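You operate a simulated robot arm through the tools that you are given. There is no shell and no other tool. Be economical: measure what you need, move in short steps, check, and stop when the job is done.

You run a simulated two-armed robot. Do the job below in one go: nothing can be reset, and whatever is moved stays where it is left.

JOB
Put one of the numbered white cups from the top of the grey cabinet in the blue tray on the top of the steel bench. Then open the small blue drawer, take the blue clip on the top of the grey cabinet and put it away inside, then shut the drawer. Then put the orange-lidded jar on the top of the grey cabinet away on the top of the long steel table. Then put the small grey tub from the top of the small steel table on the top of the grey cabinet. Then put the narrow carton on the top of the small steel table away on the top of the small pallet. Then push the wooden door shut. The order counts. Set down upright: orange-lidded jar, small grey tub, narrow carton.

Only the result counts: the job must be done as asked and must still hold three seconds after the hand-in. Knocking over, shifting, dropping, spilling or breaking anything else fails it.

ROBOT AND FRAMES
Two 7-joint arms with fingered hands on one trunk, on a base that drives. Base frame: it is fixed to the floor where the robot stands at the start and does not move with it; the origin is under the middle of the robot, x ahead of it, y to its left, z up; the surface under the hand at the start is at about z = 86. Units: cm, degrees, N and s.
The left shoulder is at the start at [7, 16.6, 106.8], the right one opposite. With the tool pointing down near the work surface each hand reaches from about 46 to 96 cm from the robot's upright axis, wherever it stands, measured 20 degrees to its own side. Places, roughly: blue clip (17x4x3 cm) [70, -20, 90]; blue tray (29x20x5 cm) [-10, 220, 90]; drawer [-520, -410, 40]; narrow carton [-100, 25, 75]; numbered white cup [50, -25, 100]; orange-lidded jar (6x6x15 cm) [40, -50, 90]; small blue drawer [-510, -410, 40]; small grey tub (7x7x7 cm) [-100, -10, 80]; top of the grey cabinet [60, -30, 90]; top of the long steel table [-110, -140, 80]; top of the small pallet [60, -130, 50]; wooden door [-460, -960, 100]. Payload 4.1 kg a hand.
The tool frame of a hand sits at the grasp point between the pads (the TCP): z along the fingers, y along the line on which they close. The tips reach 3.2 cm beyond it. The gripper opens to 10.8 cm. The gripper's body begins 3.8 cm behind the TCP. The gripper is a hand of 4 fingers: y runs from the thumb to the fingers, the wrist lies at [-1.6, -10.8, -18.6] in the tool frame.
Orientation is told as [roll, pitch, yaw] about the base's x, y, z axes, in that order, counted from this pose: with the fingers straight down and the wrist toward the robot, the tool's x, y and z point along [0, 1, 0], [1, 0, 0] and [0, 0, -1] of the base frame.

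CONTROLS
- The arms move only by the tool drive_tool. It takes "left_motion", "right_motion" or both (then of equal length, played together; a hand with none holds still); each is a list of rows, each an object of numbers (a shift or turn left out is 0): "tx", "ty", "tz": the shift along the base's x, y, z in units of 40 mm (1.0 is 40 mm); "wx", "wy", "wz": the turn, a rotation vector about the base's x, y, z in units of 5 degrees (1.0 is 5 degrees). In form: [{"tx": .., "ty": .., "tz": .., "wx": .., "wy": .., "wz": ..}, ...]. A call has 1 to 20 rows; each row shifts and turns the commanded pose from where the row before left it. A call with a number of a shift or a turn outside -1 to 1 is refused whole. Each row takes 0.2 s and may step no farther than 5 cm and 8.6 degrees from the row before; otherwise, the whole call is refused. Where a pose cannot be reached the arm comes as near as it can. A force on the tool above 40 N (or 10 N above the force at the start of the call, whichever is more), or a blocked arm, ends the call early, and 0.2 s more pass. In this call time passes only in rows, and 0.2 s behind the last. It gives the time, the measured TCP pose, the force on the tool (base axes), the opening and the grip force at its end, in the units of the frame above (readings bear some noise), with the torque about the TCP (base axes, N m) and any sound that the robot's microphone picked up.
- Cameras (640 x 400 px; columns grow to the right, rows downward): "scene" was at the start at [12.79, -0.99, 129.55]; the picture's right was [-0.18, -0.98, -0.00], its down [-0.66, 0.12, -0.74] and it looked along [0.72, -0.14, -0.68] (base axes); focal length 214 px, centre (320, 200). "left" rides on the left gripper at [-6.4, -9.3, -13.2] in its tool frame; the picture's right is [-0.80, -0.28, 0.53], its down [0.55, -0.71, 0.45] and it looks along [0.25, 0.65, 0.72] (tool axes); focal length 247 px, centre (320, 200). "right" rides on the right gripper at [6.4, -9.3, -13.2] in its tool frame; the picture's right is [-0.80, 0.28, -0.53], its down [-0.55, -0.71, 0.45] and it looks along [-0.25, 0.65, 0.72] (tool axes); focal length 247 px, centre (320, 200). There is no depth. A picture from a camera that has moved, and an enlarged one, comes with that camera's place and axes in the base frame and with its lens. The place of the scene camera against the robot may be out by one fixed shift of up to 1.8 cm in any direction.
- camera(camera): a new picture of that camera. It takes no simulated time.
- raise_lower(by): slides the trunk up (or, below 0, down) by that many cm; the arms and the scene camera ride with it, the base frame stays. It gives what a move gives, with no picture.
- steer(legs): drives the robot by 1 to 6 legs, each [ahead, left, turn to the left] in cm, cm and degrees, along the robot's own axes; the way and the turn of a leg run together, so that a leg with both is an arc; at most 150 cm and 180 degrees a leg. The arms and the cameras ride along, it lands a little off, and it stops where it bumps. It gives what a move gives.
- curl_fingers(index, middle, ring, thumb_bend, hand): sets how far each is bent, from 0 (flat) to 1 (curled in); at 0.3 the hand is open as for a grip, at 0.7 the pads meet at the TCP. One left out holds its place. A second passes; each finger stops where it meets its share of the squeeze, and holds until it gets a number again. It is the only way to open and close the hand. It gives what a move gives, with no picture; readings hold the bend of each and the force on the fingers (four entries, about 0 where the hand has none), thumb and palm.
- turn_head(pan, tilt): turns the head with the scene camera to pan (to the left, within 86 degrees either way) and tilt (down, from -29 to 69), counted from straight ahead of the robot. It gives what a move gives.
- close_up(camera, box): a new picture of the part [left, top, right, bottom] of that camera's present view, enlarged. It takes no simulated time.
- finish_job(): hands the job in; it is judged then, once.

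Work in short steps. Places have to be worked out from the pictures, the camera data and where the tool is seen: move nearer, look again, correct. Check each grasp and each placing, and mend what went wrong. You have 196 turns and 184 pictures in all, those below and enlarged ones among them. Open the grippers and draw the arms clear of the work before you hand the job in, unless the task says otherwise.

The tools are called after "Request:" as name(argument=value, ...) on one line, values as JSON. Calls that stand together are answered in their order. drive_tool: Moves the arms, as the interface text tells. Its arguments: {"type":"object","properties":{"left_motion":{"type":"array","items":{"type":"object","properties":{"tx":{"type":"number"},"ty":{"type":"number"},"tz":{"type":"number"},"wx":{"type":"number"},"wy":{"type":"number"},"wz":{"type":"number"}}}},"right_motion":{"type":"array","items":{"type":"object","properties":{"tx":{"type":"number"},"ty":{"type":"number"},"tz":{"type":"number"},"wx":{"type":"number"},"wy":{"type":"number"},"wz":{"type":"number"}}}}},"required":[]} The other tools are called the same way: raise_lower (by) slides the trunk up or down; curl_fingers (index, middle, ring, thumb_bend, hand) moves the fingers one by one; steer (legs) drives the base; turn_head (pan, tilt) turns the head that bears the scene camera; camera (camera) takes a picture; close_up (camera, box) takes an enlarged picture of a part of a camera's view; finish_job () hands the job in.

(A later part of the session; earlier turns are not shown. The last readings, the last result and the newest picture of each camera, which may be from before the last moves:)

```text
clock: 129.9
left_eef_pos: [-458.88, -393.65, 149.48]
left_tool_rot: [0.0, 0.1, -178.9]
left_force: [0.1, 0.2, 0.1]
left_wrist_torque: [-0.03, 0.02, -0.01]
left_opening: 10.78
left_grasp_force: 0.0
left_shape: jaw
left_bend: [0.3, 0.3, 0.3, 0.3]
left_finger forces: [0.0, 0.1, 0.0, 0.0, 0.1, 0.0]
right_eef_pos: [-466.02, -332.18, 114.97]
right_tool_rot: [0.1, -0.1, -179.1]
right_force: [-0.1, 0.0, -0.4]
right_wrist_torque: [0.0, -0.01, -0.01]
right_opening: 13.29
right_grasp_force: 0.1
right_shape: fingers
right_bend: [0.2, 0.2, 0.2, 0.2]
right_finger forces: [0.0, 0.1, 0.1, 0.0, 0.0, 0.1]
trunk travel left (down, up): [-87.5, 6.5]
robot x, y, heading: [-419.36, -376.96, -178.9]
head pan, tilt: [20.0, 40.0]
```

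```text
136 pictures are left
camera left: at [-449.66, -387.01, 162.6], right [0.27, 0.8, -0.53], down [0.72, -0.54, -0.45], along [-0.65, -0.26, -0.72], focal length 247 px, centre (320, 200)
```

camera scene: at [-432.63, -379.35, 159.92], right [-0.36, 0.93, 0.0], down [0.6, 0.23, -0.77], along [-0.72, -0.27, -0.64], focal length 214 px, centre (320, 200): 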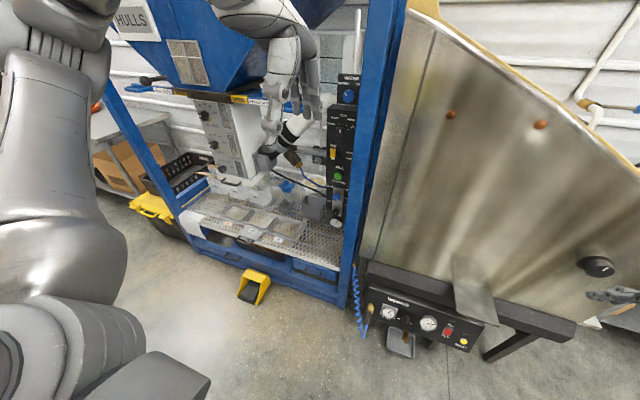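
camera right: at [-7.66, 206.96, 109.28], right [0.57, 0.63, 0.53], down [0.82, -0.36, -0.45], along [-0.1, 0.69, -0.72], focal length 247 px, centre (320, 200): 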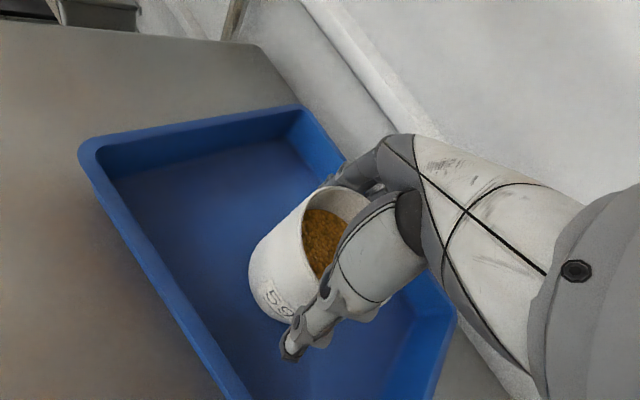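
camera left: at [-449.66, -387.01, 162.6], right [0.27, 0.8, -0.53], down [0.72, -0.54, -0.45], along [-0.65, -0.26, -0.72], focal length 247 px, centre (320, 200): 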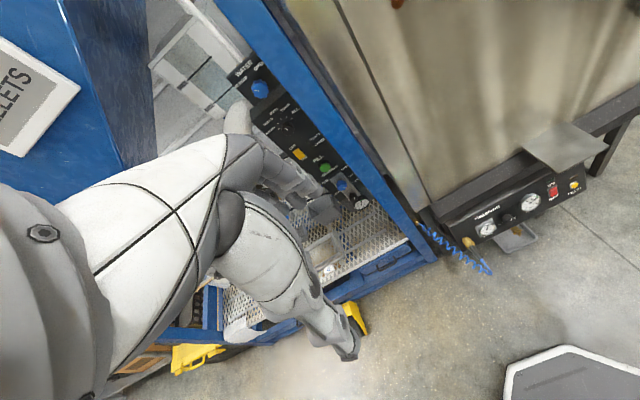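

Lowering in two steps, since 40 cm is the limit per call.

Request:
raise_lower(by=-40)

Request:
raise_lower(by=-22)

Request:
turn_head(pan=23, tilt=35)

Request:
camera(camera="scene")

Request:
close_up(camera="scene", box=[240, 150, 400, 250])

```text
clock: 133.8
left_eef_pos: [-458.81, -393.62, 109.44]
left_tool_rot: [0.0, 0.1, -179.0]
left_force: [1.1, -0.3, 0.0]
left_wrist_torque: [0.0, 0.01, 0.0]
left_opening: 10.78
left_grasp_force: 0.0
left_shape: jaw
left_bend: [0.3, 0.3, 0.3, 0.3]
left_finger forces: [0.1, 0.0, 0.0, 0.0, 0.0, 0.0]
right_eef_pos: [-465.96, -332.12, 74.99]
right_tool_rot: [0.3, -0.1, -179.1]
right_force: [0.7, -0.7, 0.8]
right_wrist_torque: [-0.01, -0.02, 0.01]
right_opening: 13.3
right_grasp_force: 0.0
right_shape: fingers
right_bend: [0.2, 0.2, 0.2, 0.2]
right_finger forces: [0.1, 0.1, 0.1, 0.1, 0.1, 0.1]
trunk travel left (down, up): [-47.5, 46.5]
robot x, y, heading: [-419.45, -376.68, -179.0]
head pan, tilt: [20.0, 40.0]
```

```text
clock: 136.1
left_eef_pos: [-458.83, -393.51, 87.52]
left_tool_rot: [0.0, 0.0, -178.9]
left_force: [0.1, 0.1, 0.3]
left_wrist_torque: [-0.01, -0.01, 0.02]
left_opening: 10.79
left_grasp_force: 0.1
left_shape: jaw
left_bend: [0.3, 0.3, 0.3, 0.3]
left_finger forces: [0.0, 0.1, 0.0, 0.0, 0.0, 0.0]
right_eef_pos: [-466.02, -332.15, 53.08]
right_tool_rot: [0.2, -0.1, -179.1]
right_force: [0.6, 0.4, 0.5]
right_wrist_torque: [0.02, 0.01, 0.01]
right_opening: 13.3
right_grasp_force: 0.1
right_shape: fingers
right_bend: [0.2, 0.2, 0.2, 0.2]
right_finger forces: [0.1, 0.1, 0.1, 0.1, 0.0, 0.0]
trunk travel left (down, up): [-25.5, 68.5]
robot x, y, heading: [-419.14, -376.75, -178.8]
head pan, tilt: [20.0, 40.0]
```

```text
clock: 136.8
left_eef_pos: [-458.85, -393.63, 87.51]
left_tool_rot: [0.1, 0.0, -179.0]
left_force: [0.3, 0.4, -0.6]
left_wrist_torque: [0.0, -0.02, 0.02]
left_opening: 10.75
left_grasp_force: 0.1
left_shape: jaw
left_bend: [0.3, 0.3, 0.3, 0.3]
left_finger forces: [0.1, 0.0, 0.0, 0.0, 0.1, 0.0]
right_eef_pos: [-465.94, -332.18, 53.03]
right_tool_rot: [0.2, -0.1, -179.0]
right_force: [0.2, 0.1, -0.2]
right_wrist_torque: [0.0, 0.0, 0.04]
right_opening: 13.33
right_grasp_force: 0.0
right_shape: fingers
right_bend: [0.2, 0.2, 0.2, 0.2]
right_finger forces: [0.1, 0.1, 0.0, 0.0, 0.0, 0.1]
trunk travel left (down, up): [-25.5, 68.5]
robot x, y, heading: [-418.97, -376.82, -179.3]
head pan, tilt: [23.0, 35.0]
```

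```text
135 pictures are left
camera scene: at [-432.73, -379.89, 98.67], right [-0.41, 0.91, 0.0], down [0.52, 0.23, -0.82], along [-0.75, -0.33, -0.57], focal length 214 px, centre (320, 200)
```

scene: 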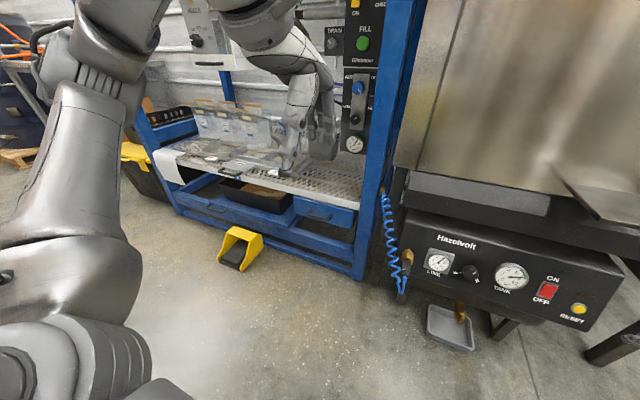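

```text
4.00 times, centred on (320, 200) of scene
camera zoom: at [-432.73, -379.89, 98.67], right [-0.41, 0.91, 0.0], down [0.52, 0.23, -0.82], along [-0.75, -0.33, -0.57], focal length 858 px, centre (320, 200)
```

zoom: 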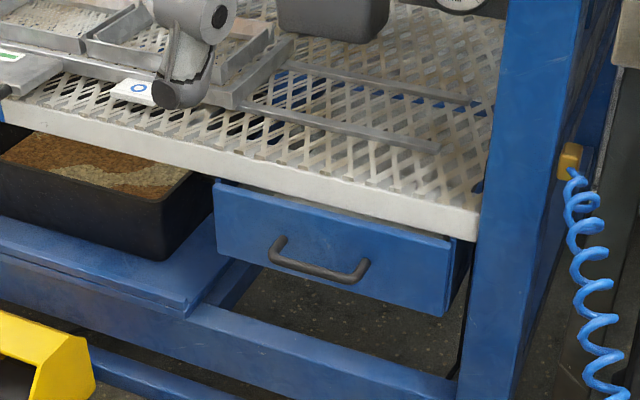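

Now I have a good view. The handle bar is at about [-499, -409, 39.5], roughly 10 cm wide, on a 27 cm wide front. I'll tilt the left hand 60° toward the drawer while moving in line with the handle at a safe distance.

Request:
drive_tool(left_motion=[{"wy": 1, "tz": -0.6, "ty": -0.3}, {"wy": 1, "tz": -0.6, "ty": -0.3}, {"wy": 1, "tz": -0.6, "ty": -0.3}, {"wy": 1, "tz": -0.6, "ty": -0.3}, {"wy": 1, "tz": -0.6, "ty": -0.3}, {"wy": 1, "tz": -0.6, "ty": -0.3}, {"wy": 1, "tz": -0.6, "ty": -0.3}, {"wy": 1, "tz": -0.6, "ty": -0.3}, {"wy": 1, "tz": -0.6, "ty": -0.3}, {"wy": 1, "tz": -0.6, "ty": -0.3}, {"wy": 1, "tz": -0.6, "ty": -0.3}, {"wy": 1, "tz": -0.6, "ty": -0.3}])

Request:
camera(camera="scene")

Request:
camera(camera="left")

```text
clock: 139.3
left_eef_pos: [-463.05, -401.84, 78.55]
left_tool_rot: [-0.5, -26.5, -178.9]
left_force: [0.7, -0.3, 0.8]
left_wrist_torque: [-0.02, -0.04, -0.01]
left_opening: 10.76
left_grasp_force: 0.0
left_shape: jaw
left_bend: [0.3, 0.3, 0.3, 0.3]
left_finger forces: [0.1, 0.0, 0.0, 0.0, 0.0, 0.1]
left hand out of reach, approached as far as the arm can: row 4, 5, 6, 7, 8, 9, 10, 11, 12
right_eef_pos: [-465.96, -332.14, 53.04]
right_tool_rot: [0.2, -0.2, -179.1]
right_force: [0.5, -1.1, -0.1]
right_wrist_torque: [-0.01, -0.02, 0.0]
right_opening: 13.3
right_grasp_force: 0.1
right_shape: fingers
right_bend: [0.2, 0.2, 0.2, 0.2]
right_finger forces: [0.1, 0.0, 0.0, 0.0, 0.1, 0.0]
trunk travel left (down, up): [-25.5, 68.5]
robot x, y, heading: [-419.5, -376.78, -179.3]
head pan, tilt: [23.0, 35.0]
```

```text
133 pictures are left
camera scene: at [-432.73, -379.9, 98.67], right [-0.41, 0.91, 0.0], down [0.52, 0.23, -0.82], along [-0.75, -0.33, -0.57], focal length 214 px, centre (320, 200)
```

scene: 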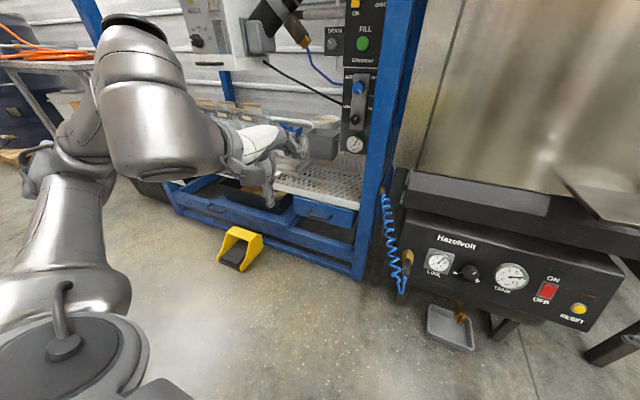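

```text
132 pictures are left
camera left: at [-448.96, -395.27, 86.2], right [0.0, 0.8, -0.6], down [0.44, -0.54, -0.72], along [-0.9, -0.26, -0.35], focal length 247 px, centre (320, 200)
```

left: 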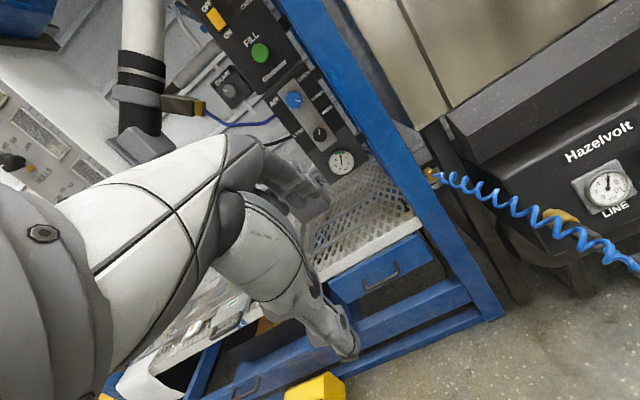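

The left arm is cramped this close to the body's midline. I'll turn the base right 25° so the drawer lies about 48° to the left arm's side, then finish tilting the hand.

Request:
steer(legs=[[0, 0, -25], [8, 3, 0]])

Request:
drive_tool(left_motion=[{"ty": -0.9}, {"ty": -0.9}, {"ty": -0.9}, {"ty": -0.9, "tz": -0.5}, {"ty": -0.6, "tz": -0.8}, {"tz": -0.9}, {"tz": -0.9}])

Request:
camera(camera="left")

```text
clock: 141.7
left_eef_pos: [-477.97, -379.99, 78.48]
left_tool_rot: [-0.5, -26.5, 155.7]
left_force: [-0.6, -0.2, -0.4]
left_wrist_torque: [0.0, -0.01, 0.01]
left_opening: 10.78
left_grasp_force: 0.1
left_shape: jaw
left_bend: [0.3, 0.3, 0.3, 0.3]
left_finger forces: [0.0, 0.0, 0.0, 0.1, 0.0, 0.0]
right_eef_pos: [-450.81, -315.86, 53.09]
right_tool_rot: [0.1, -0.1, 155.5]
right_force: [0.1, -0.6, 0.1]
right_wrist_torque: [0.02, -0.01, 0.0]
right_opening: 13.3
right_grasp_force: 0.1
right_shape: fingers
right_bend: [0.2, 0.2, 0.2, 0.2]
right_finger forces: [0.2, 0.0, 0.0, 0.0, 0.0, 0.0]
trunk travel left (down, up): [-25.5, 68.5]
robot x, y, heading: [-427.66, -376.23, 155.6]
head pan, tilt: [23.0, 35.0]
```

```text
clock: 143.5
left_eef_pos: [-479.0, -395.56, 69.55]
left_tool_rot: [-0.4, -32.6, 153.6]
left_force: [-0.2, 0.0, -0.1]
left_wrist_torque: [0.0, 0.0, 0.03]
left_opening: 10.79
left_grasp_force: 0.0
left_shape: jaw
left_bend: [0.3, 0.3, 0.3, 0.3]
left_finger forces: [0.0, 0.0, 0.0, 0.1, 0.0, 0.0]
right_eef_pos: [-450.88, -315.8, 53.05]
right_tool_rot: [0.2, -0.1, 155.4]
right_force: [0.3, -0.2, 0.0]
right_wrist_torque: [0.0, -0.02, 0.02]
right_opening: 13.28
right_grasp_force: 0.1
right_shape: fingers
right_bend: [0.2, 0.2, 0.2, 0.2]
right_finger forces: [0.1, 0.1, 0.0, 0.1, 0.1, 0.0]
trunk travel left (down, up): [-25.5, 68.5]
robot x, y, heading: [-427.81, -376.15, 155.5]
head pan, tilt: [23.0, 35.0]
stopped in row 7 (left hand): the arm was blocked; the commanded pose is now the measured one
```

```text
131 pictures are left
camera left: at [-462.86, -396.43, 75.7], right [0.32, 0.74, -0.6], down [0.07, -0.65, -0.76], along [-0.95, 0.2, -0.26], focal length 247 px, centre (320, 200)
```

left: 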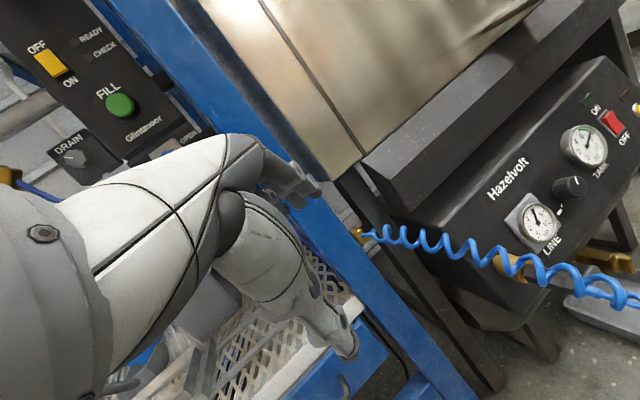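

The left hand was blocked, probably by fingers near the blue post or the bench. I'll look before moving.

Request:
turn_head(pan=50, tilt=35)

Request:
camera(camera="scene")

```text
clock: 144.4
left_eef_pos: [-479.07, -395.43, 69.66]
left_tool_rot: [-0.4, -32.5, 153.5]
left_force: [0.3, -0.4, -0.5]
left_wrist_torque: [-0.01, -0.01, 0.01]
left_opening: 10.78
left_grasp_force: 0.0
left_shape: jaw
left_bend: [0.3, 0.3, 0.3, 0.3]
left_finger forces: [0.0, 0.1, 0.0, 0.0, 0.0, 0.1]
right_eef_pos: [-450.72, -315.78, 52.92]
right_tool_rot: [0.2, -0.1, 155.5]
right_force: [0.3, -0.2, -0.5]
right_wrist_torque: [-0.01, 0.04, 0.04]
right_opening: 13.32
right_grasp_force: 0.0
right_shape: fingers
right_bend: [0.2, 0.2, 0.2, 0.2]
right_finger forces: [0.1, 0.0, 0.0, 0.1, 0.0, 0.0]
trunk travel left (down, up): [-25.5, 68.5]
robot x, y, heading: [-428.22, -376.18, 155.5]
head pan, tilt: [50.0, 35.0]
```

```text
130 pictures are left
camera scene: at [-440.63, -377.35, 98.68], right [-0.43, 0.9, 0.0], down [0.52, 0.25, -0.82], along [-0.74, -0.35, -0.57], focal length 214 px, centre (320, 200)
```

scene: 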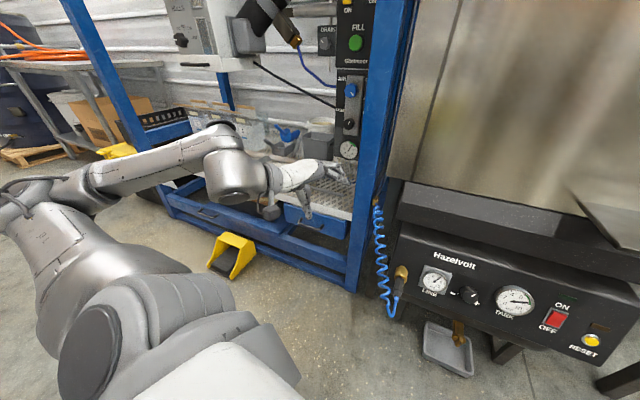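

No contact is visible, so it looks like a joint limit. A better stance is near [-435, -369] heading 170°, with the handle about 42° to the left and the hand unyawed.

Request:
steer(legs=[[0, 0, 14.5], [8, -5.7, 0]])

Request:
drive_tool(left_motion=[{"tz": -0.5, "ty": -0.3}, {"tz": -0.5, "ty": -0.3}, {"tz": -0.5, "ty": -0.3}])

Request:
camera(camera="scene")

Request:
camera(camera="left")

```text
clock: 146.4
left_eef_pos: [-479.04, -401.07, 69.54]
left_tool_rot: [-0.4, -32.5, 168.4]
left_force: [0.0, 0.3, 0.2]
left_wrist_torque: [-0.03, -0.03, -0.01]
left_opening: 10.79
left_grasp_force: 0.1
left_shape: jaw
left_bend: [0.3, 0.3, 0.3, 0.3]
left_finger forces: [0.0, 0.1, 0.0, 0.0, 0.1, 0.1]
right_eef_pos: [-472.44, -316.86, 53.02]
right_tool_rot: [0.2, -0.1, 170.4]
right_force: [-0.4, 0.4, -0.7]
right_wrist_torque: [-0.05, -0.02, -0.01]
right_opening: 13.29
right_grasp_force: 0.1
right_shape: fingers
right_bend: [0.2, 0.2, 0.2, 0.2]
right_finger forces: [0.0, 0.0, 0.0, 0.1, 0.0, 0.0]
trunk travel left (down, up): [-25.5, 68.5]
robot x, y, heading: [-434.74, -369.47, 170.4]
head pan, tilt: [50.0, 35.0]
```

```text
clock: 147.2
left_eef_pos: [-479.18, -404.58, 63.51]
left_tool_rot: [-0.4, -32.6, 168.5]
left_force: [0.0, -1.0, 0.4]
left_wrist_torque: [0.03, -0.02, -0.01]
left_opening: 10.79
left_grasp_force: 0.1
left_shape: jaw
left_bend: [0.3, 0.3, 0.3, 0.3]
left_finger forces: [0.0, 0.0, 0.1, 0.0, 0.1, 0.0]
right_eef_pos: [-472.38, -316.85, 53.0]
right_tool_rot: [0.2, -0.1, 170.4]
right_force: [0.6, -0.8, 0.8]
right_wrist_torque: [-0.01, 0.01, -0.01]
right_opening: 13.3
right_grasp_force: 0.0
right_shape: fingers
right_bend: [0.2, 0.2, 0.2, 0.2]
right_finger forces: [0.0, 0.0, 0.1, 0.1, 0.0, 0.1]
trunk travel left (down, up): [-25.5, 68.5]
robot x, y, heading: [-434.63, -369.3, 170.4]
head pan, tilt: [50.0, 35.0]
```

```text
129 pictures are left
camera scene: at [-446.63, -373.63, 98.68], right [-0.65, 0.76, 0.0], down [0.44, 0.37, -0.82], along [-0.62, -0.53, -0.57], focal length 214 px, centre (320, 200)
```

scene: 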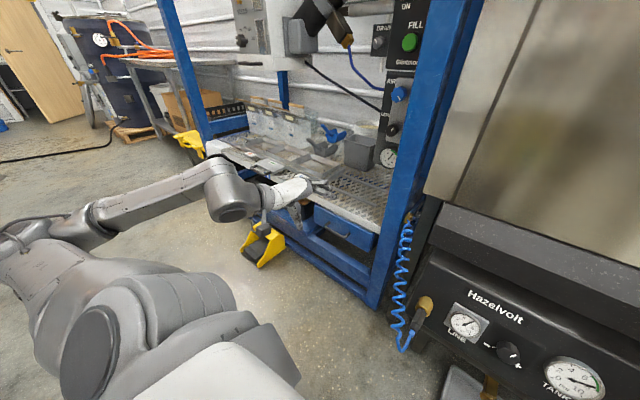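

```text
128 pictures are left
camera left: at [-463.32, -401.39, 69.72], right [0.11, 0.79, -0.6], down [0.24, -0.61, -0.76], along [-0.96, -0.05, -0.26], focal length 247 px, centre (320, 200)
```

left: 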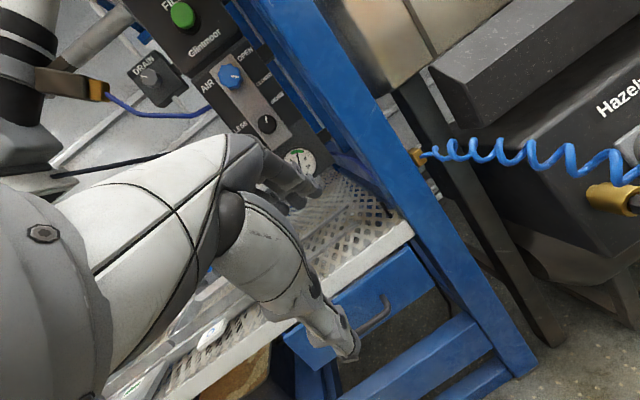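

The arm is free here, and the handle shows at about [-497, -408, 39] in the wrist camera. I'll try tilting the hand further toward horizontal for a clean grip, backing off slightly.

Request:
drive_tool(left_motion=[{"wy": 1, "tx": 0.2}, {"wy": 1, "tx": 0.2}, {"wy": 1, "tx": 0.2}, {"wy": 1}, {"wy": 1}, {"wy": 1}, {"wy": 1}])

```text
clock: 148.8
left_eef_pos: [-476.79, -404.72, 63.42]
left_tool_rot: [16.1, -66.2, 155.5]
left_force: [-0.6, 0.2, 0.2]
left_wrist_torque: [0.01, -0.02, 0.03]
left_opening: 10.78
left_grasp_force: 0.1
left_shape: jaw
left_bend: [0.3, 0.3, 0.3, 0.3]
left_finger forces: [0.0, 0.1, 0.0, 0.0, 0.1, 0.0]
right_eef_pos: [-472.52, -316.8, 53.01]
right_tool_rot: [0.3, -0.1, 170.4]
right_force: [-0.4, 0.0, -0.9]
right_wrist_torque: [-0.01, -0.02, 0.0]
right_opening: 13.3
right_grasp_force: 0.0
right_shape: fingers
right_bend: [0.2, 0.2, 0.2, 0.2]
right_finger forces: [0.1, 0.0, 0.0, 0.1, 0.0, 0.1]
trunk travel left (down, up): [-25.5, 68.5]
robot x, y, heading: [-434.64, -369.25, 170.5]
head pan, tilt: [50.0, 35.0]
```

It now tilts about 66° with the fingers spread along the bar. I'll move to a standoff at [-488, -408, 39.5] in front of the handle and look.

Request:
drive_tool(left_motion=[{"tx": -0.3, "ty": -0.12, "tz": -0.86}, {"tx": -0.3, "ty": -0.12, "tz": -0.86}, {"tx": -0.3, "ty": -0.12, "tz": -0.86}, {"tx": -0.3, "ty": -0.12, "tz": -0.86}, {"tx": -0.4, "ty": -0.12, "tz": -0.86}, {"tx": -0.4, "ty": -0.12, "tz": -0.86}, {"tx": -0.4, "ty": -0.12, "tz": -0.84}])

Request:
camera(camera="left")

Request:
close_up(camera="scene", box=[220, 140, 420, 300])

```text
clock: 150.4
left_eef_pos: [-486.2, -407.97, 39.62]
left_tool_rot: [16.0, -66.2, 155.5]
left_force: [-0.7, 0.0, 0.3]
left_wrist_torque: [0.02, -0.01, 0.01]
left_opening: 10.79
left_grasp_force: 0.0
left_shape: jaw
left_bend: [0.3, 0.3, 0.3, 0.3]
left_finger forces: [0.1, 0.1, 0.1, 0.0, 0.0, 0.1]
right_eef_pos: [-472.4, -316.89, 52.89]
right_tool_rot: [0.2, -0.1, 170.4]
right_force: [-0.7, -0.4, 0.0]
right_wrist_torque: [0.02, 0.01, 0.0]
right_opening: 13.33
right_grasp_force: 0.0
right_shape: fingers
right_bend: [0.2, 0.2, 0.2, 0.2]
right_finger forces: [0.0, 0.1, 0.0, 0.0, 0.0, 0.0]
trunk travel left (down, up): [-25.5, 68.5]
robot x, y, heading: [-434.63, -369.05, 170.4]
head pan, tilt: [50.0, 35.0]
```

```text
127 pictures are left
camera left: at [-469.76, -404.72, 35.53], right [-0.25, 0.79, -0.55], down [-0.24, -0.6, -0.76], along [-0.94, -0.05, 0.34], focal length 247 px, centre (320, 200)
```

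left: 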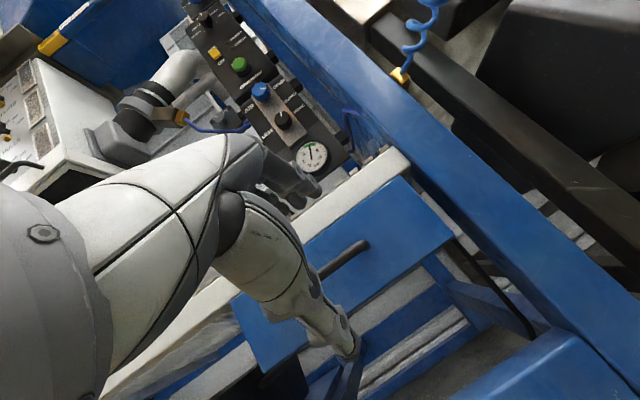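

```text
2.50 times, centred on (320, 220) of scene
camera zoom: at [-446.63, -373.63, 98.68], right [-0.65, 0.76, 0.0], down [0.44, 0.37, -0.82], along [-0.62, -0.53, -0.57], focal length 536 px, centre (320, 150)
```

zoom: 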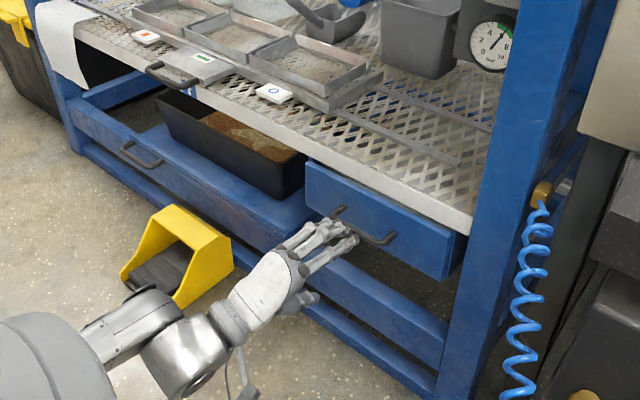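

The hand is lined up, and the handle spans about y -415…-405 at z≈38.5. I'll advance until the bar sits between thumb and fingers.

Request:
drive_tool(left_motion=[{"tx": -0.6, "ty": -0.1, "tz": -0.1}, {"tx": -0.6, "ty": -0.1, "tz": -0.1}, {"tx": -0.5, "ty": -0.1, "tz": -0.1}, {"tx": -0.4}])

Request:
close_up(camera="scene", box=[270, 190, 390, 270])

Request:
camera(camera="left")

```text
clock: 151.4
left_eef_pos: [-494.58, -409.12, 38.44]
left_tool_rot: [16.0, -66.1, 155.7]
left_force: [-0.9, -0.5, -0.1]
left_wrist_torque: [0.01, -0.02, 0.01]
left_opening: 10.79
left_grasp_force: 0.0
left_shape: jaw
left_bend: [0.3, 0.3, 0.3, 0.3]
left_finger forces: [0.1, 0.0, 0.1, 0.1, 0.0, 0.0]
right_eef_pos: [-472.49, -316.92, 53.03]
right_tool_rot: [0.2, 0.0, 170.4]
right_force: [-0.6, -0.1, 0.4]
right_wrist_torque: [0.04, 0.0, -0.01]
right_opening: 13.34
right_grasp_force: 0.0
right_shape: fingers
right_bend: [0.2, 0.2, 0.2, 0.2]
right_finger forces: [0.1, 0.0, 0.0, 0.0, 0.0, 0.1]
trunk travel left (down, up): [-25.5, 68.5]
robot x, y, heading: [-434.44, -369.09, 170.7]
head pan, tilt: [50.0, 35.0]
```

```text
5.00 times, centred on (330, 230) of scene
camera zoom: at [-446.64, -373.62, 98.67], right [-0.65, 0.76, 0.0], down [0.44, 0.37, -0.82], along [-0.62, -0.53, -0.57], focal length 1072 px, centre (270, 50)
```

zoom: 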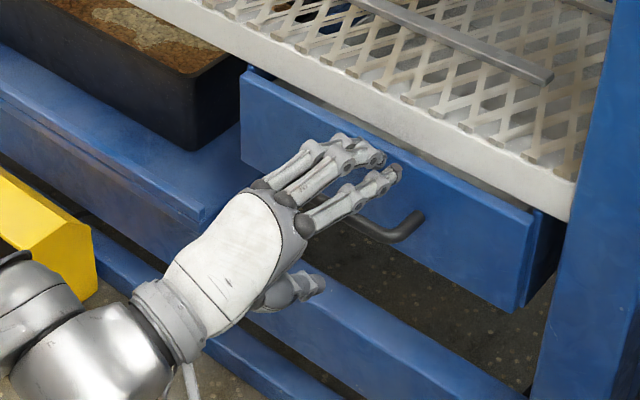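

```text
124 pictures are left
camera left: at [-478.18, -405.93, 34.34], right [-0.25, 0.79, -0.55], down [-0.24, -0.6, -0.76], along [-0.94, -0.05, 0.34], focal length 247 px, centre (320, 200)
```

left: 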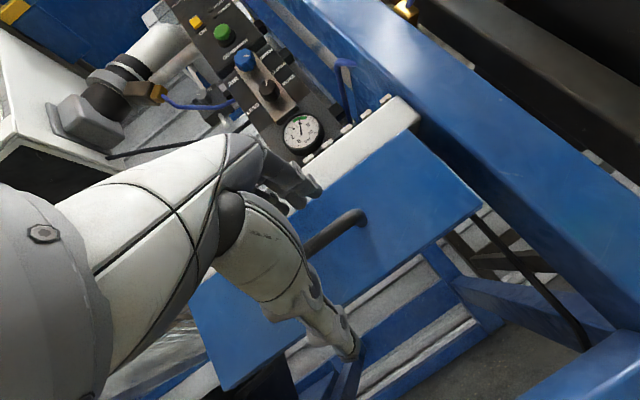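

The bar lies between fingers and thumb. Closing the left hand.

Request:
curl_fingers(hand="left", index=0.75, middle=0.75, ring=0.75, thumb_bend=0.75)

Request:
close_up(camera="scene", box=[270, 190, 390, 270])

```text
clock: 152.4
left_eef_pos: [-494.67, -409.31, 38.33]
left_tool_rot: [15.9, -66.1, 155.6]
left_force: [2.1, -0.5, -0.4]
left_wrist_torque: [-0.01, -0.06, 0.02]
left_opening: 0.0
left_grasp_force: 0.1
left_shape: fingers
left_bend: [0.74, 0.74, 0.75, 0.72]
left_finger forces: [0.0, 0.0, 0.1, 0.0, 0.0, 0.0]
right_eef_pos: [-472.48, -316.8, 52.98]
right_tool_rot: [0.2, 0.0, 170.3]
right_force: [0.0, 0.5, -0.9]
right_wrist_torque: [0.0, 0.01, 0.04]
right_opening: 13.3
right_grasp_force: 0.1
right_shape: fingers
right_bend: [0.2, 0.2, 0.2, 0.2]
right_finger forces: [0.1, 0.0, 0.0, 0.1, 0.1, 0.0]
trunk travel left (down, up): [-25.5, 68.5]
robot x, y, heading: [-434.55, -369.13, 170.3]
head pan, tilt: [50.0, 35.0]
```

```text
5.00 times, centred on (330, 230) of scene
camera zoom: at [-446.63, -373.63, 98.67], right [-0.65, 0.76, 0.0], down [0.44, 0.37, -0.82], along [-0.62, -0.53, -0.57], focal length 1072 px, centre (270, 50)
```

zoom: 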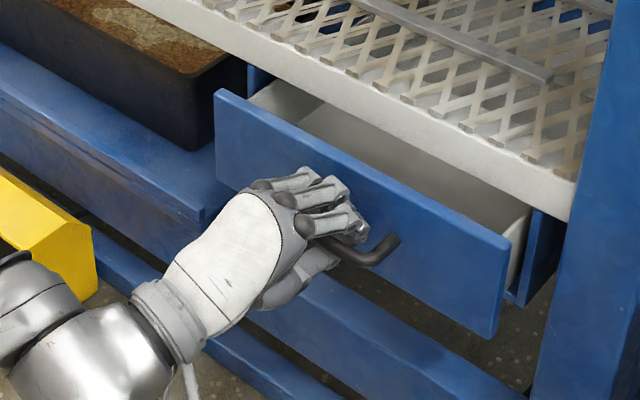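

The curling fingers hooked the bar and already drew the drawer out a bit. I'll pull it open along +x.

Request:
drive_tool(left_motion=[{"tx": 0.5}, {"tx": 0.8}, {"tx": 0.8}, {"tx": 0.8}, {"tx": 0.8}])

Request:
camera(camera="scene")

```text
clock: 153.7
left_eef_pos: [-480.07, -409.25, 38.42]
left_tool_rot: [16.0, -66.2, 155.5]
left_force: [1.0, 0.2, -0.6]
left_wrist_torque: [0.0, -0.01, -0.02]
left_opening: 0.0
left_grasp_force: 0.0
left_shape: fingers
left_bend: [0.74, 0.74, 0.75, 0.72]
left_finger forces: [0.0, 0.1, 0.0, 0.1, 0.1, 0.0]
right_eef_pos: [-472.39, -316.99, 52.99]
right_tool_rot: [0.2, 0.0, 170.4]
right_force: [0.0, -0.2, 0.7]
right_wrist_torque: [0.02, 0.01, 0.0]
right_opening: 13.33
right_grasp_force: 0.0
right_shape: fingers
right_bend: [0.2, 0.2, 0.2, 0.2]
right_finger forces: [0.0, 0.0, 0.0, 0.0, 0.1, 0.1]
trunk travel left (down, up): [-25.5, 68.5]
robot x, y, heading: [-434.24, -369.59, 170.5]
head pan, tilt: [50.0, 35.0]
```

```text
122 pictures are left
camera scene: at [-446.63, -373.62, 98.68], right [-0.65, 0.76, 0.0], down [0.44, 0.37, -0.82], along [-0.62, -0.53, -0.57], focal length 214 px, centre (320, 200)
```

scene: 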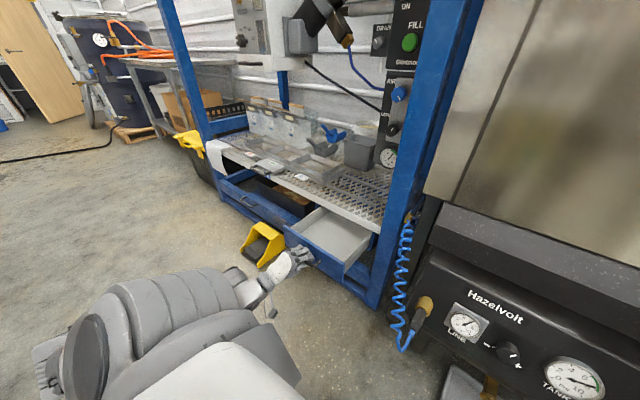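

The drawer is open about 17 cm. I'll pull a little more to see whether it reaches its stop.

Request:
drive_tool(left_motion=[{"tx": 0.5}, {"tx": 0.5}, {"tx": 0.5}])

Request:
close_up(camera="scene", box=[220, 160, 400, 300])

```text
clock: 154.4
left_eef_pos: [-473.89, -409.37, 38.18]
left_tool_rot: [15.9, -66.3, 155.6]
left_force: [0.7, 0.0, -0.2]
left_wrist_torque: [0.01, 0.02, -0.01]
left_opening: 0.0
left_grasp_force: 0.0
left_shape: fingers
left_bend: [0.74, 0.74, 0.75, 0.72]
left_finger forces: [0.0, 0.1, 0.1, 0.0, 0.1, 0.1]
right_eef_pos: [-472.51, -316.9, 53.06]
right_tool_rot: [0.2, -0.1, 170.4]
right_force: [0.3, -0.2, 0.2]
right_wrist_torque: [0.0, 0.01, 0.01]
right_opening: 13.29
right_grasp_force: 0.0
right_shape: fingers
right_bend: [0.2, 0.2, 0.2, 0.2]
right_finger forces: [0.0, 0.0, 0.0, 0.0, 0.1, 0.0]
trunk travel left (down, up): [-25.5, 68.5]
robot x, y, heading: [-434.8, -369.26, 170.6]
head pan, tilt: [50.0, 35.0]
```

```text
2.86 times, centred on (310, 230) of scene
camera zoom: at [-446.63, -373.62, 98.67], right [-0.65, 0.76, 0.0], down [0.44, 0.37, -0.82], along [-0.62, -0.53, -0.57], focal length 613 px, centre (349, 114)
```

zoom: 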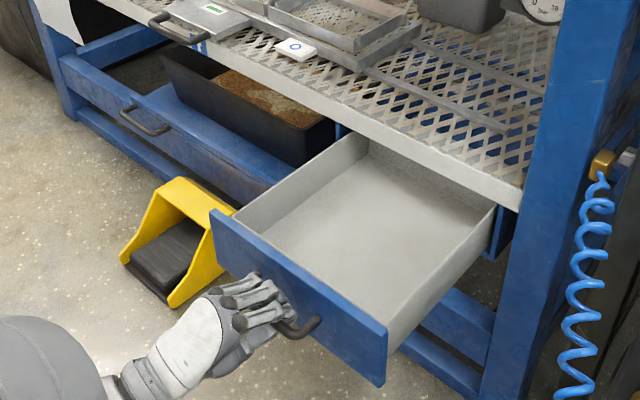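

The drawer is wide open. I'll release the handle, back the hand off and raise it.

Request:
curl_fingers(hand="left", index=0.3, middle=0.3, ring=0.3, thumb_bend=0.3)

Request:
drive_tool(left_motion=[{"tx": 0.5}, {"tx": 0.6}, {"tx": 0.6}, {"tz": 0.8}, {"tz": 0.8}, {"tz": 0.8}])

Request:
camera(camera="scene")

```text
clock: 155.4
left_eef_pos: [-473.89, -409.3, 38.32]
left_tool_rot: [16.0, -66.3, 155.6]
left_force: [0.5, -0.3, 0.4]
left_wrist_torque: [0.01, 0.02, 0.02]
left_opening: 10.81
left_grasp_force: 0.4
left_shape: fingers
left_bend: [0.3, 0.3, 0.3, 0.3]
left_finger forces: [0.0, 1.3, 0.1, 0.1, 0.1, 0.0]
right_eef_pos: [-472.5, -316.9, 52.94]
right_tool_rot: [0.2, -0.2, 170.4]
right_force: [-0.8, 0.3, 0.1]
right_wrist_torque: [0.02, -0.01, 0.01]
right_opening: 13.31
right_grasp_force: 0.0
right_shape: fingers
right_bend: [0.2, 0.2, 0.2, 0.2]
right_finger forces: [0.0, 0.0, 0.0, 0.1, 0.0, 0.0]
trunk travel left (down, up): [-25.5, 68.5]
robot x, y, heading: [-434.31, -369.15, 170.4]
head pan, tilt: [50.0, 35.0]
```

```text
clock: 156.8
left_eef_pos: [-467.29, -409.2, 47.97]
left_tool_rot: [16.0, -66.1, 155.5]
left_force: [0.6, 0.3, -0.7]
left_wrist_torque: [-0.01, 0.01, -0.01]
left_opening: 10.85
left_grasp_force: 0.0
left_shape: fingers
left_bend: [0.3, 0.3, 0.3, 0.3]
left_finger forces: [0.1, 0.1, 0.1, 0.0, 0.0, 0.0]
right_eef_pos: [-472.45, -316.92, 52.91]
right_tool_rot: [0.2, -0.1, 170.5]
right_force: [-0.1, 0.6, 0.3]
right_wrist_torque: [0.01, -0.01, -0.01]
right_opening: 13.32
right_grasp_force: 0.1
right_shape: fingers
right_bend: [0.2, 0.2, 0.2, 0.2]
right_finger forces: [0.1, 0.0, 0.0, 0.0, 0.1, 0.0]
trunk travel left (down, up): [-25.5, 68.5]
robot x, y, heading: [-434.53, -369.32, 170.6]
head pan, tilt: [50.0, 35.0]
```

```text
120 pictures are left
camera scene: at [-446.63, -373.61, 98.67], right [-0.65, 0.76, 0.0], down [0.44, 0.37, -0.82], along [-0.62, -0.53, -0.57], focal length 214 px, centre (320, 200)
```

scene: 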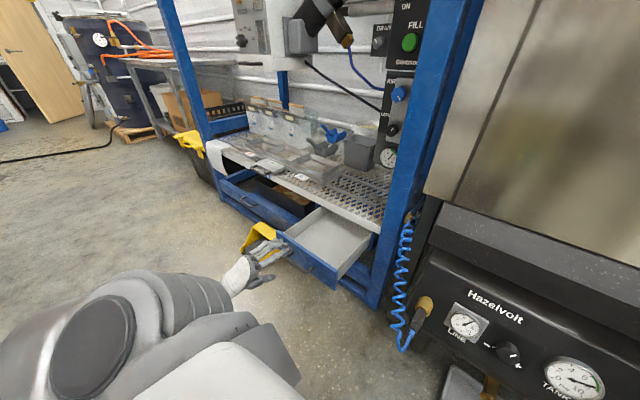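

The drawer is open and both hands are free. I'll back away, raise the trunk again and bring the left hand back to pointing down for the trip to the clip.

Request:
steer(legs=[[-22, 0, 0]])

Request:
raise_lower(by=40)

Request:
raise_lower(by=22)

Request:
drive_tool(left_motion=[{"wy": -1}, {"wy": -1}, {"wy": -1}, {"wy": -1}, {"wy": -1}, {"wy": -1}, {"wy": -1}, {"wy": -1}, {"wy": -1}, {"wy": -1}, {"wy": -1}, {"wy": -1}, {"wy": -1}])

```text
clock: 158.5
left_eef_pos: [-445.64, -412.96, 47.9]
left_tool_rot: [16.1, -66.3, 155.4]
left_force: [0.1, 0.0, 0.1]
left_wrist_torque: [-0.02, -0.01, 0.0]
left_opening: 10.83
left_grasp_force: 0.1
left_shape: fingers
left_bend: [0.3, 0.3, 0.3, 0.3]
left_finger forces: [0.0, 0.1, 0.1, 0.1, 0.1, 0.0]
right_eef_pos: [-450.58, -320.48, 53.08]
right_tool_rot: [0.2, -0.1, 170.2]
right_force: [-0.4, 1.0, -0.5]
right_wrist_torque: [0.0, 0.0, 0.02]
right_opening: 13.31
right_grasp_force: 0.0
right_shape: fingers
right_bend: [0.2, 0.2, 0.2, 0.2]
right_finger forces: [0.1, 0.0, 0.1, 0.0, 0.0, 0.0]
trunk travel left (down, up): [-25.5, 68.5]
robot x, y, heading: [-412.79, -372.67, 170.3]
head pan, tilt: [50.0, 35.0]
```

```text
clock: 162.4
left_eef_pos: [-445.78, -412.85, 88.0]
left_tool_rot: [16.1, -66.2, 155.4]
left_force: [-0.6, 0.3, 1.0]
left_wrist_torque: [0.0, -0.02, 0.02]
left_opening: 10.83
left_grasp_force: 0.0
left_shape: fingers
left_bend: [0.3, 0.3, 0.3, 0.3]
left_finger forces: [0.1, 0.0, 0.1, 0.1, 0.0, 0.0]
right_eef_pos: [-450.65, -320.36, 92.97]
right_tool_rot: [0.2, 0.0, 170.3]
right_force: [0.8, 0.0, -0.3]
right_wrist_torque: [0.0, -0.04, -0.01]
right_opening: 13.34
right_grasp_force: 0.0
right_shape: fingers
right_bend: [0.2, 0.2, 0.2, 0.2]
right_finger forces: [0.0, 0.0, 0.1, 0.1, 0.1, 0.0]
trunk travel left (down, up): [-65.5, 28.5]
robot x, y, heading: [-413.16, -373.19, 170.2]
head pan, tilt: [50.0, 35.0]
```

```text
clock: 164.7
left_eef_pos: [-445.76, -412.87, 109.77]
left_tool_rot: [16.1, -66.2, 155.4]
left_force: [0.0, 0.0, 0.2]
left_wrist_torque: [-0.04, 0.0, -0.01]
left_opening: 10.84
left_grasp_force: 0.1
left_shape: fingers
left_bend: [0.3, 0.3, 0.3, 0.3]
left_finger forces: [0.1, 0.0, 0.0, 0.1, 0.1, 0.1]
right_eef_pos: [-450.69, -320.49, 115.16]
right_tool_rot: [0.1, -0.1, 170.3]
right_force: [0.5, -0.8, 0.1]
right_wrist_torque: [0.03, 0.04, 0.01]
right_opening: 13.33
right_grasp_force: 0.0
right_shape: fingers
right_bend: [0.2, 0.2, 0.2, 0.2]
right_finger forces: [0.0, 0.1, 0.1, 0.0, 0.0, 0.0]
trunk travel left (down, up): [-87.5, 6.5]
robot x, y, heading: [-412.78, -373.3, 170.5]
head pan, tilt: [50.0, 35.0]
```

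```text
clock: 167.5
left_eef_pos: [-450.77, -413.91, 109.08]
left_tool_rot: [-6.2, -3.0, 170.3]
left_force: [-0.2, -0.5, -0.5]
left_wrist_torque: [-0.01, 0.04, 0.0]
left_opening: 10.85
left_grasp_force: 0.1
left_shape: fingers
left_bend: [0.3, 0.3, 0.3, 0.3]
left_finger forces: [0.0, 0.1, 0.0, 0.1, 0.0, 0.1]
left hand out of reach, approached as far as the arm can: row 4, 5, 6, 7, 8
right_eef_pos: [-450.63, -320.54, 114.87]
right_tool_rot: [0.1, -0.1, 170.4]
right_force: [0.1, -0.5, 0.7]
right_wrist_torque: [-0.01, 0.01, 0.01]
right_opening: 13.26
right_grasp_force: 0.0
right_shape: fingers
right_bend: [0.2, 0.2, 0.2, 0.2]
right_finger forces: [0.1, 0.0, 0.0, 0.0, 0.1, 0.0]
trunk travel left (down, up): [-87.5, 6.5]
robot x, y, heading: [-413.51, -372.83, 170.5]
head pan, tilt: [50.0, 35.0]
```

The left hand is nearly vertical. Now I'll drive back: turn to +y, shift to the aisle centre (x≈-458) and go north in part, checking the heading.

Request:
steer(legs=[[0, 0, -80.5], [100, 45, 0], [60, 0, 0]])

Request:
turn_head(pan=0, tilt=30)

Request:
camera(camera="scene")

```text
clock: 179.5
left_eef_pos: [-509.98, -186.34, 109.11]
left_tool_rot: [-6.2, -3.2, 91.7]
left_force: [-0.1, 0.2, 0.7]
left_wrist_torque: [0.0, -0.03, 0.0]
left_opening: 10.87
left_grasp_force: 0.2
left_shape: fingers
left_bend: [0.3, 0.3, 0.3, 0.3]
left_finger forces: [0.0, 0.0, 0.1, 0.0, 0.0, 0.0]
right_eef_pos: [-418.17, -167.99, 115.05]
right_tool_rot: [0.3, -0.1, 91.7]
right_force: [-0.1, -0.4, 0.0]
right_wrist_torque: [0.0, 0.02, -0.02]
right_opening: 13.27
right_grasp_force: 0.0
right_shape: fingers
right_bend: [0.2, 0.2, 0.2, 0.2]
right_finger forces: [0.1, 0.0, 0.1, 0.1, 0.0, 0.0]
trunk travel left (down, up): [-87.5, 6.5]
robot x, y, heading: [-462.69, -214.93, 91.7]
head pan, tilt: [50.0, 35.0]
```

```text
clock: 180.7
left_eef_pos: [-510.02, -186.33, 109.03]
left_tool_rot: [-6.2, -3.1, 91.7]
left_force: [0.2, -0.7, 0.0]
left_wrist_torque: [-0.01, 0.01, 0.02]
left_opening: 10.88
left_grasp_force: 0.2
left_shape: fingers
left_bend: [0.3, 0.3, 0.3, 0.3]
left_finger forces: [0.0, 0.0, 0.0, 0.1, 0.1, 0.1]
right_eef_pos: [-418.29, -167.9, 115.04]
right_tool_rot: [0.1, -0.1, 91.7]
right_force: [0.7, 0.5, -0.2]
right_wrist_torque: [0.01, -0.02, 0.01]
right_opening: 13.29
right_grasp_force: 0.0
right_shape: fingers
right_bend: [0.2, 0.2, 0.2, 0.2]
right_finger forces: [0.0, 0.0, 0.0, 0.0, 0.0, 0.1]
trunk travel left (down, up): [-87.5, 6.5]
robot x, y, heading: [-462.37, -215.37, 91.9]
head pan, tilt: [0.0, 30.0]
```

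```text
119 pictures are left
camera scene: at [-463.11, -200.61, 161.45], right [1.0, 0.03, 0.0], down [0.02, -0.5, -0.87], along [-0.03, 0.87, -0.5], focal length 214 px, centre (320, 200)
```

scene: 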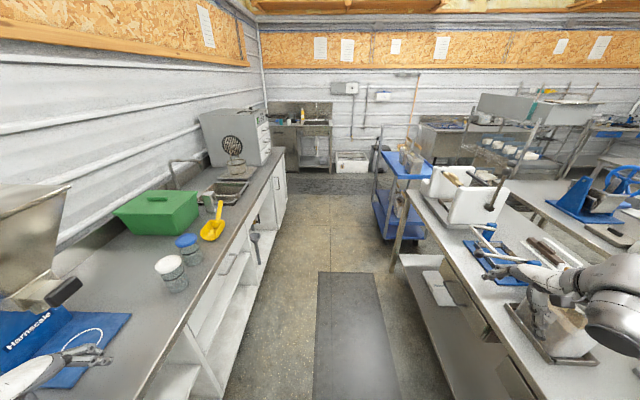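

Both hands overhang the counters' edges here. I'll draw them inward and up before continuing north.

Request:
drive_tool(left_motion=[{"tx": 0.6, "tz": 0.5}, {"tx": 0.6, "tz": 0.5}, {"tx": 0.6, "tz": 0.5}, {"tx": 0.6, "tz": 0.5}], right_motion=[{"tx": -0.6, "tz": 0.5}, {"tx": -0.6, "tz": 0.5}, {"tx": -0.6, "tz": 0.5}, {"tx": -0.6, "tz": 0.5}])

Request:
raise_lower(by=6)

Request:
camera(camera="scene")

```text
clock: 181.7
left_eef_pos: [-501.59, -186.04, 116.26]
left_tool_rot: [-6.2, -2.9, 91.9]
left_force: [0.6, 0.9, 0.7]
left_wrist_torque: [-0.03, -0.02, -0.02]
left_opening: 10.84
left_grasp_force: 0.0
left_shape: fingers
left_bend: [0.3, 0.3, 0.3, 0.3]
left_finger forces: [0.1, 0.0, 0.0, 0.1, 0.1, 0.1]
left hand out of reach, approached as far as the arm can: row 4
right_eef_pos: [-428.23, -167.22, 122.98]
right_tool_rot: [0.2, -0.1, 91.8]
right_force: [0.4, 0.9, -0.3]
right_wrist_torque: [-0.06, -0.03, -0.01]
right_opening: 13.28
right_grasp_force: 0.2
right_shape: fingers
right_bend: [0.2, 0.2, 0.2, 0.2]
right_finger forces: [0.1, 0.1, 0.0, 0.1, 0.0, 0.0]
trunk travel left (down, up): [-87.5, 6.5]
robot x, y, heading: [-462.39, -215.19, 91.9]
head pan, tilt: [0.0, 30.0]
```

```text
clock: 182.7
left_eef_pos: [-501.35, -186.31, 122.38]
left_tool_rot: [-6.1, -3.2, 91.7]
left_force: [0.1, 0.4, 0.5]
left_wrist_torque: [0.01, 0.03, 0.01]
left_opening: 10.84
left_grasp_force: 0.0
left_shape: fingers
left_bend: [0.3, 0.3, 0.3, 0.3]
left_finger forces: [0.0, 0.1, 0.0, 0.0, 0.0, 0.0]
right_eef_pos: [-427.87, -167.56, 129.01]
right_tool_rot: [0.2, 0.0, 91.7]
right_force: [0.5, -1.1, 0.4]
right_wrist_torque: [-0.01, 0.0, 0.0]
right_opening: 13.28
right_grasp_force: 0.0
right_shape: fingers
right_bend: [0.2, 0.2, 0.2, 0.2]
right_finger forces: [0.0, 0.1, 0.0, 0.0, 0.0, 0.0]
trunk travel left (down, up): [-93.5, 0.5]
robot x, y, heading: [-462.35, -215.51, 91.8]
head pan, tilt: [0.0, 30.0]
```

```text
118 pictures are left
camera scene: at [-463.13, -200.64, 167.45], right [1.0, 0.03, 0.0], down [0.02, -0.5, -0.87], along [-0.03, 0.87, -0.5], focal length 214 px, centre (320, 200)
```

scene: 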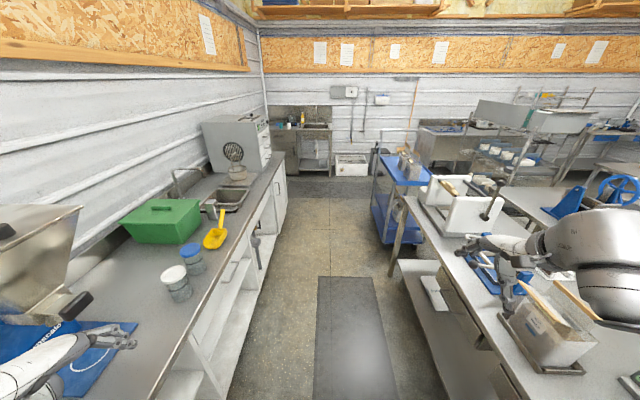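

Hands are clear above the items now. Continuing north with a slight shift to +x and a heading correction, to y≈100.

Request:
steer(legs=[[0, -7, -1.8], [150, 0, 0], [150, 0, 0], [22, 0, 0]])

Request:
steer(legs=[[0, 0, -90]])

Request:
camera(camera="scene")

```text
clock: 199.1
left_eef_pos: [-493.29, 139.95, 122.57]
left_tool_rot: [-6.2, -3.2, 89.7]
left_force: [-0.8, 0.7, 0.5]
left_wrist_torque: [0.0, -0.03, 0.01]
left_opening: 10.88
left_grasp_force: 0.1
left_shape: fingers
left_bend: [0.3, 0.3, 0.3, 0.3]
left_finger forces: [0.0, 0.1, 0.0, 0.0, 0.0, 0.0]
right_eef_pos: [-419.15, 155.92, 129.0]
right_tool_rot: [0.3, -0.1, 89.6]
right_force: [-0.8, 0.3, -0.6]
right_wrist_torque: [0.03, -0.01, 0.03]
right_opening: 13.32
right_grasp_force: 0.1
right_shape: fingers
right_bend: [0.2, 0.2, 0.2, 0.2]
right_finger forces: [0.0, 0.1, 0.0, 0.1, 0.1, 0.0]
trunk travel left (down, up): [-93.5, 0.5]
robot x, y, heading: [-455.34, 109.85, 89.8]
head pan, tilt: [0.0, 30.0]
```

```text
clock: 203.4
left_eef_pos: [-424.19, 147.26, 122.37]
left_tool_rot: [-6.3, -3.1, -1.6]
left_force: [-0.8, -1.5, 0.2]
left_wrist_torque: [0.02, 0.04, -0.02]
left_opening: 10.87
left_grasp_force: 0.0
left_shape: fingers
left_bend: [0.3, 0.3, 0.3, 0.3]
left_finger forces: [0.0, 0.1, 0.0, 0.0, 0.0, 0.1]
right_eef_pos: [-409.58, 72.91, 128.88]
right_tool_rot: [0.2, -0.1, -1.6]
right_force: [-0.7, -0.5, 0.6]
right_wrist_torque: [0.0, 0.03, 0.01]
right_opening: 13.29
right_grasp_force: 0.1
right_shape: fingers
right_bend: [0.2, 0.2, 0.2, 0.2]
right_finger forces: [0.1, 0.0, 0.0, 0.0, 0.0, 0.1]
trunk travel left (down, up): [-93.5, 0.5]
robot x, y, heading: [-455.44, 110.06, -1.6]
head pan, tilt: [0.0, 30.0]
```

```text
117 pictures are left
camera scene: at [-441.65, 110.09, 167.45], right [-0.02, -1.0, 0.0], down [-0.5, 0.01, -0.87], along [0.87, -0.02, -0.5], focal length 214 px, centre (320, 200)
```

scene: 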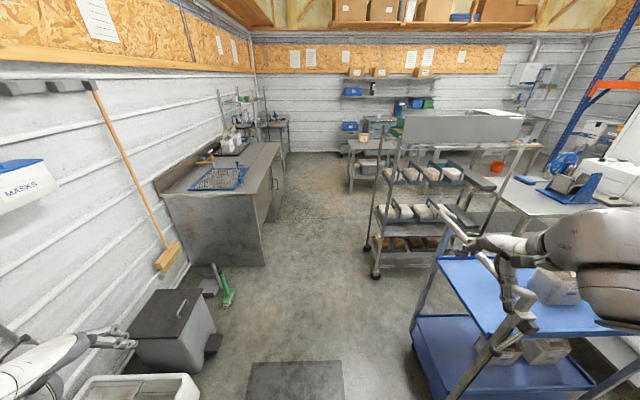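

Continuing east along y≈115 to x≈-25, beside the starting area.

Request:
steer(legs=[[150, 6, 1.6], [150, 0, 0], [130, 0, 0]])

Request:
camera(camera="scene")

```text
refused: leg 1 is longer than a leg can be; nothing moved
```

```text
116 pictures are left
camera scene: at [-441.65, 110.09, 167.45], right [-0.02, -1.0, 0.0], down [-0.5, 0.01, -0.87], along [0.87, -0.02, -0.5], focal length 214 px, centre (320, 200)
```

scene: 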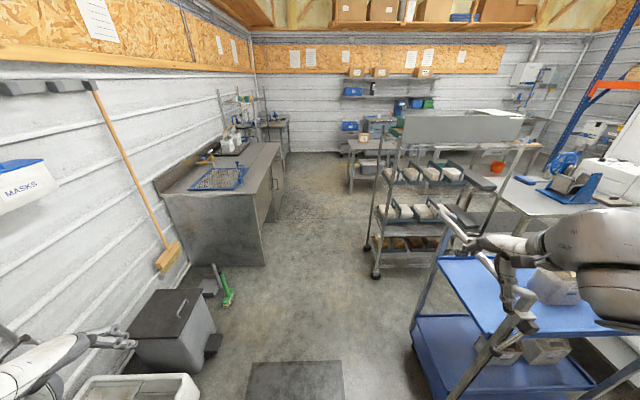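

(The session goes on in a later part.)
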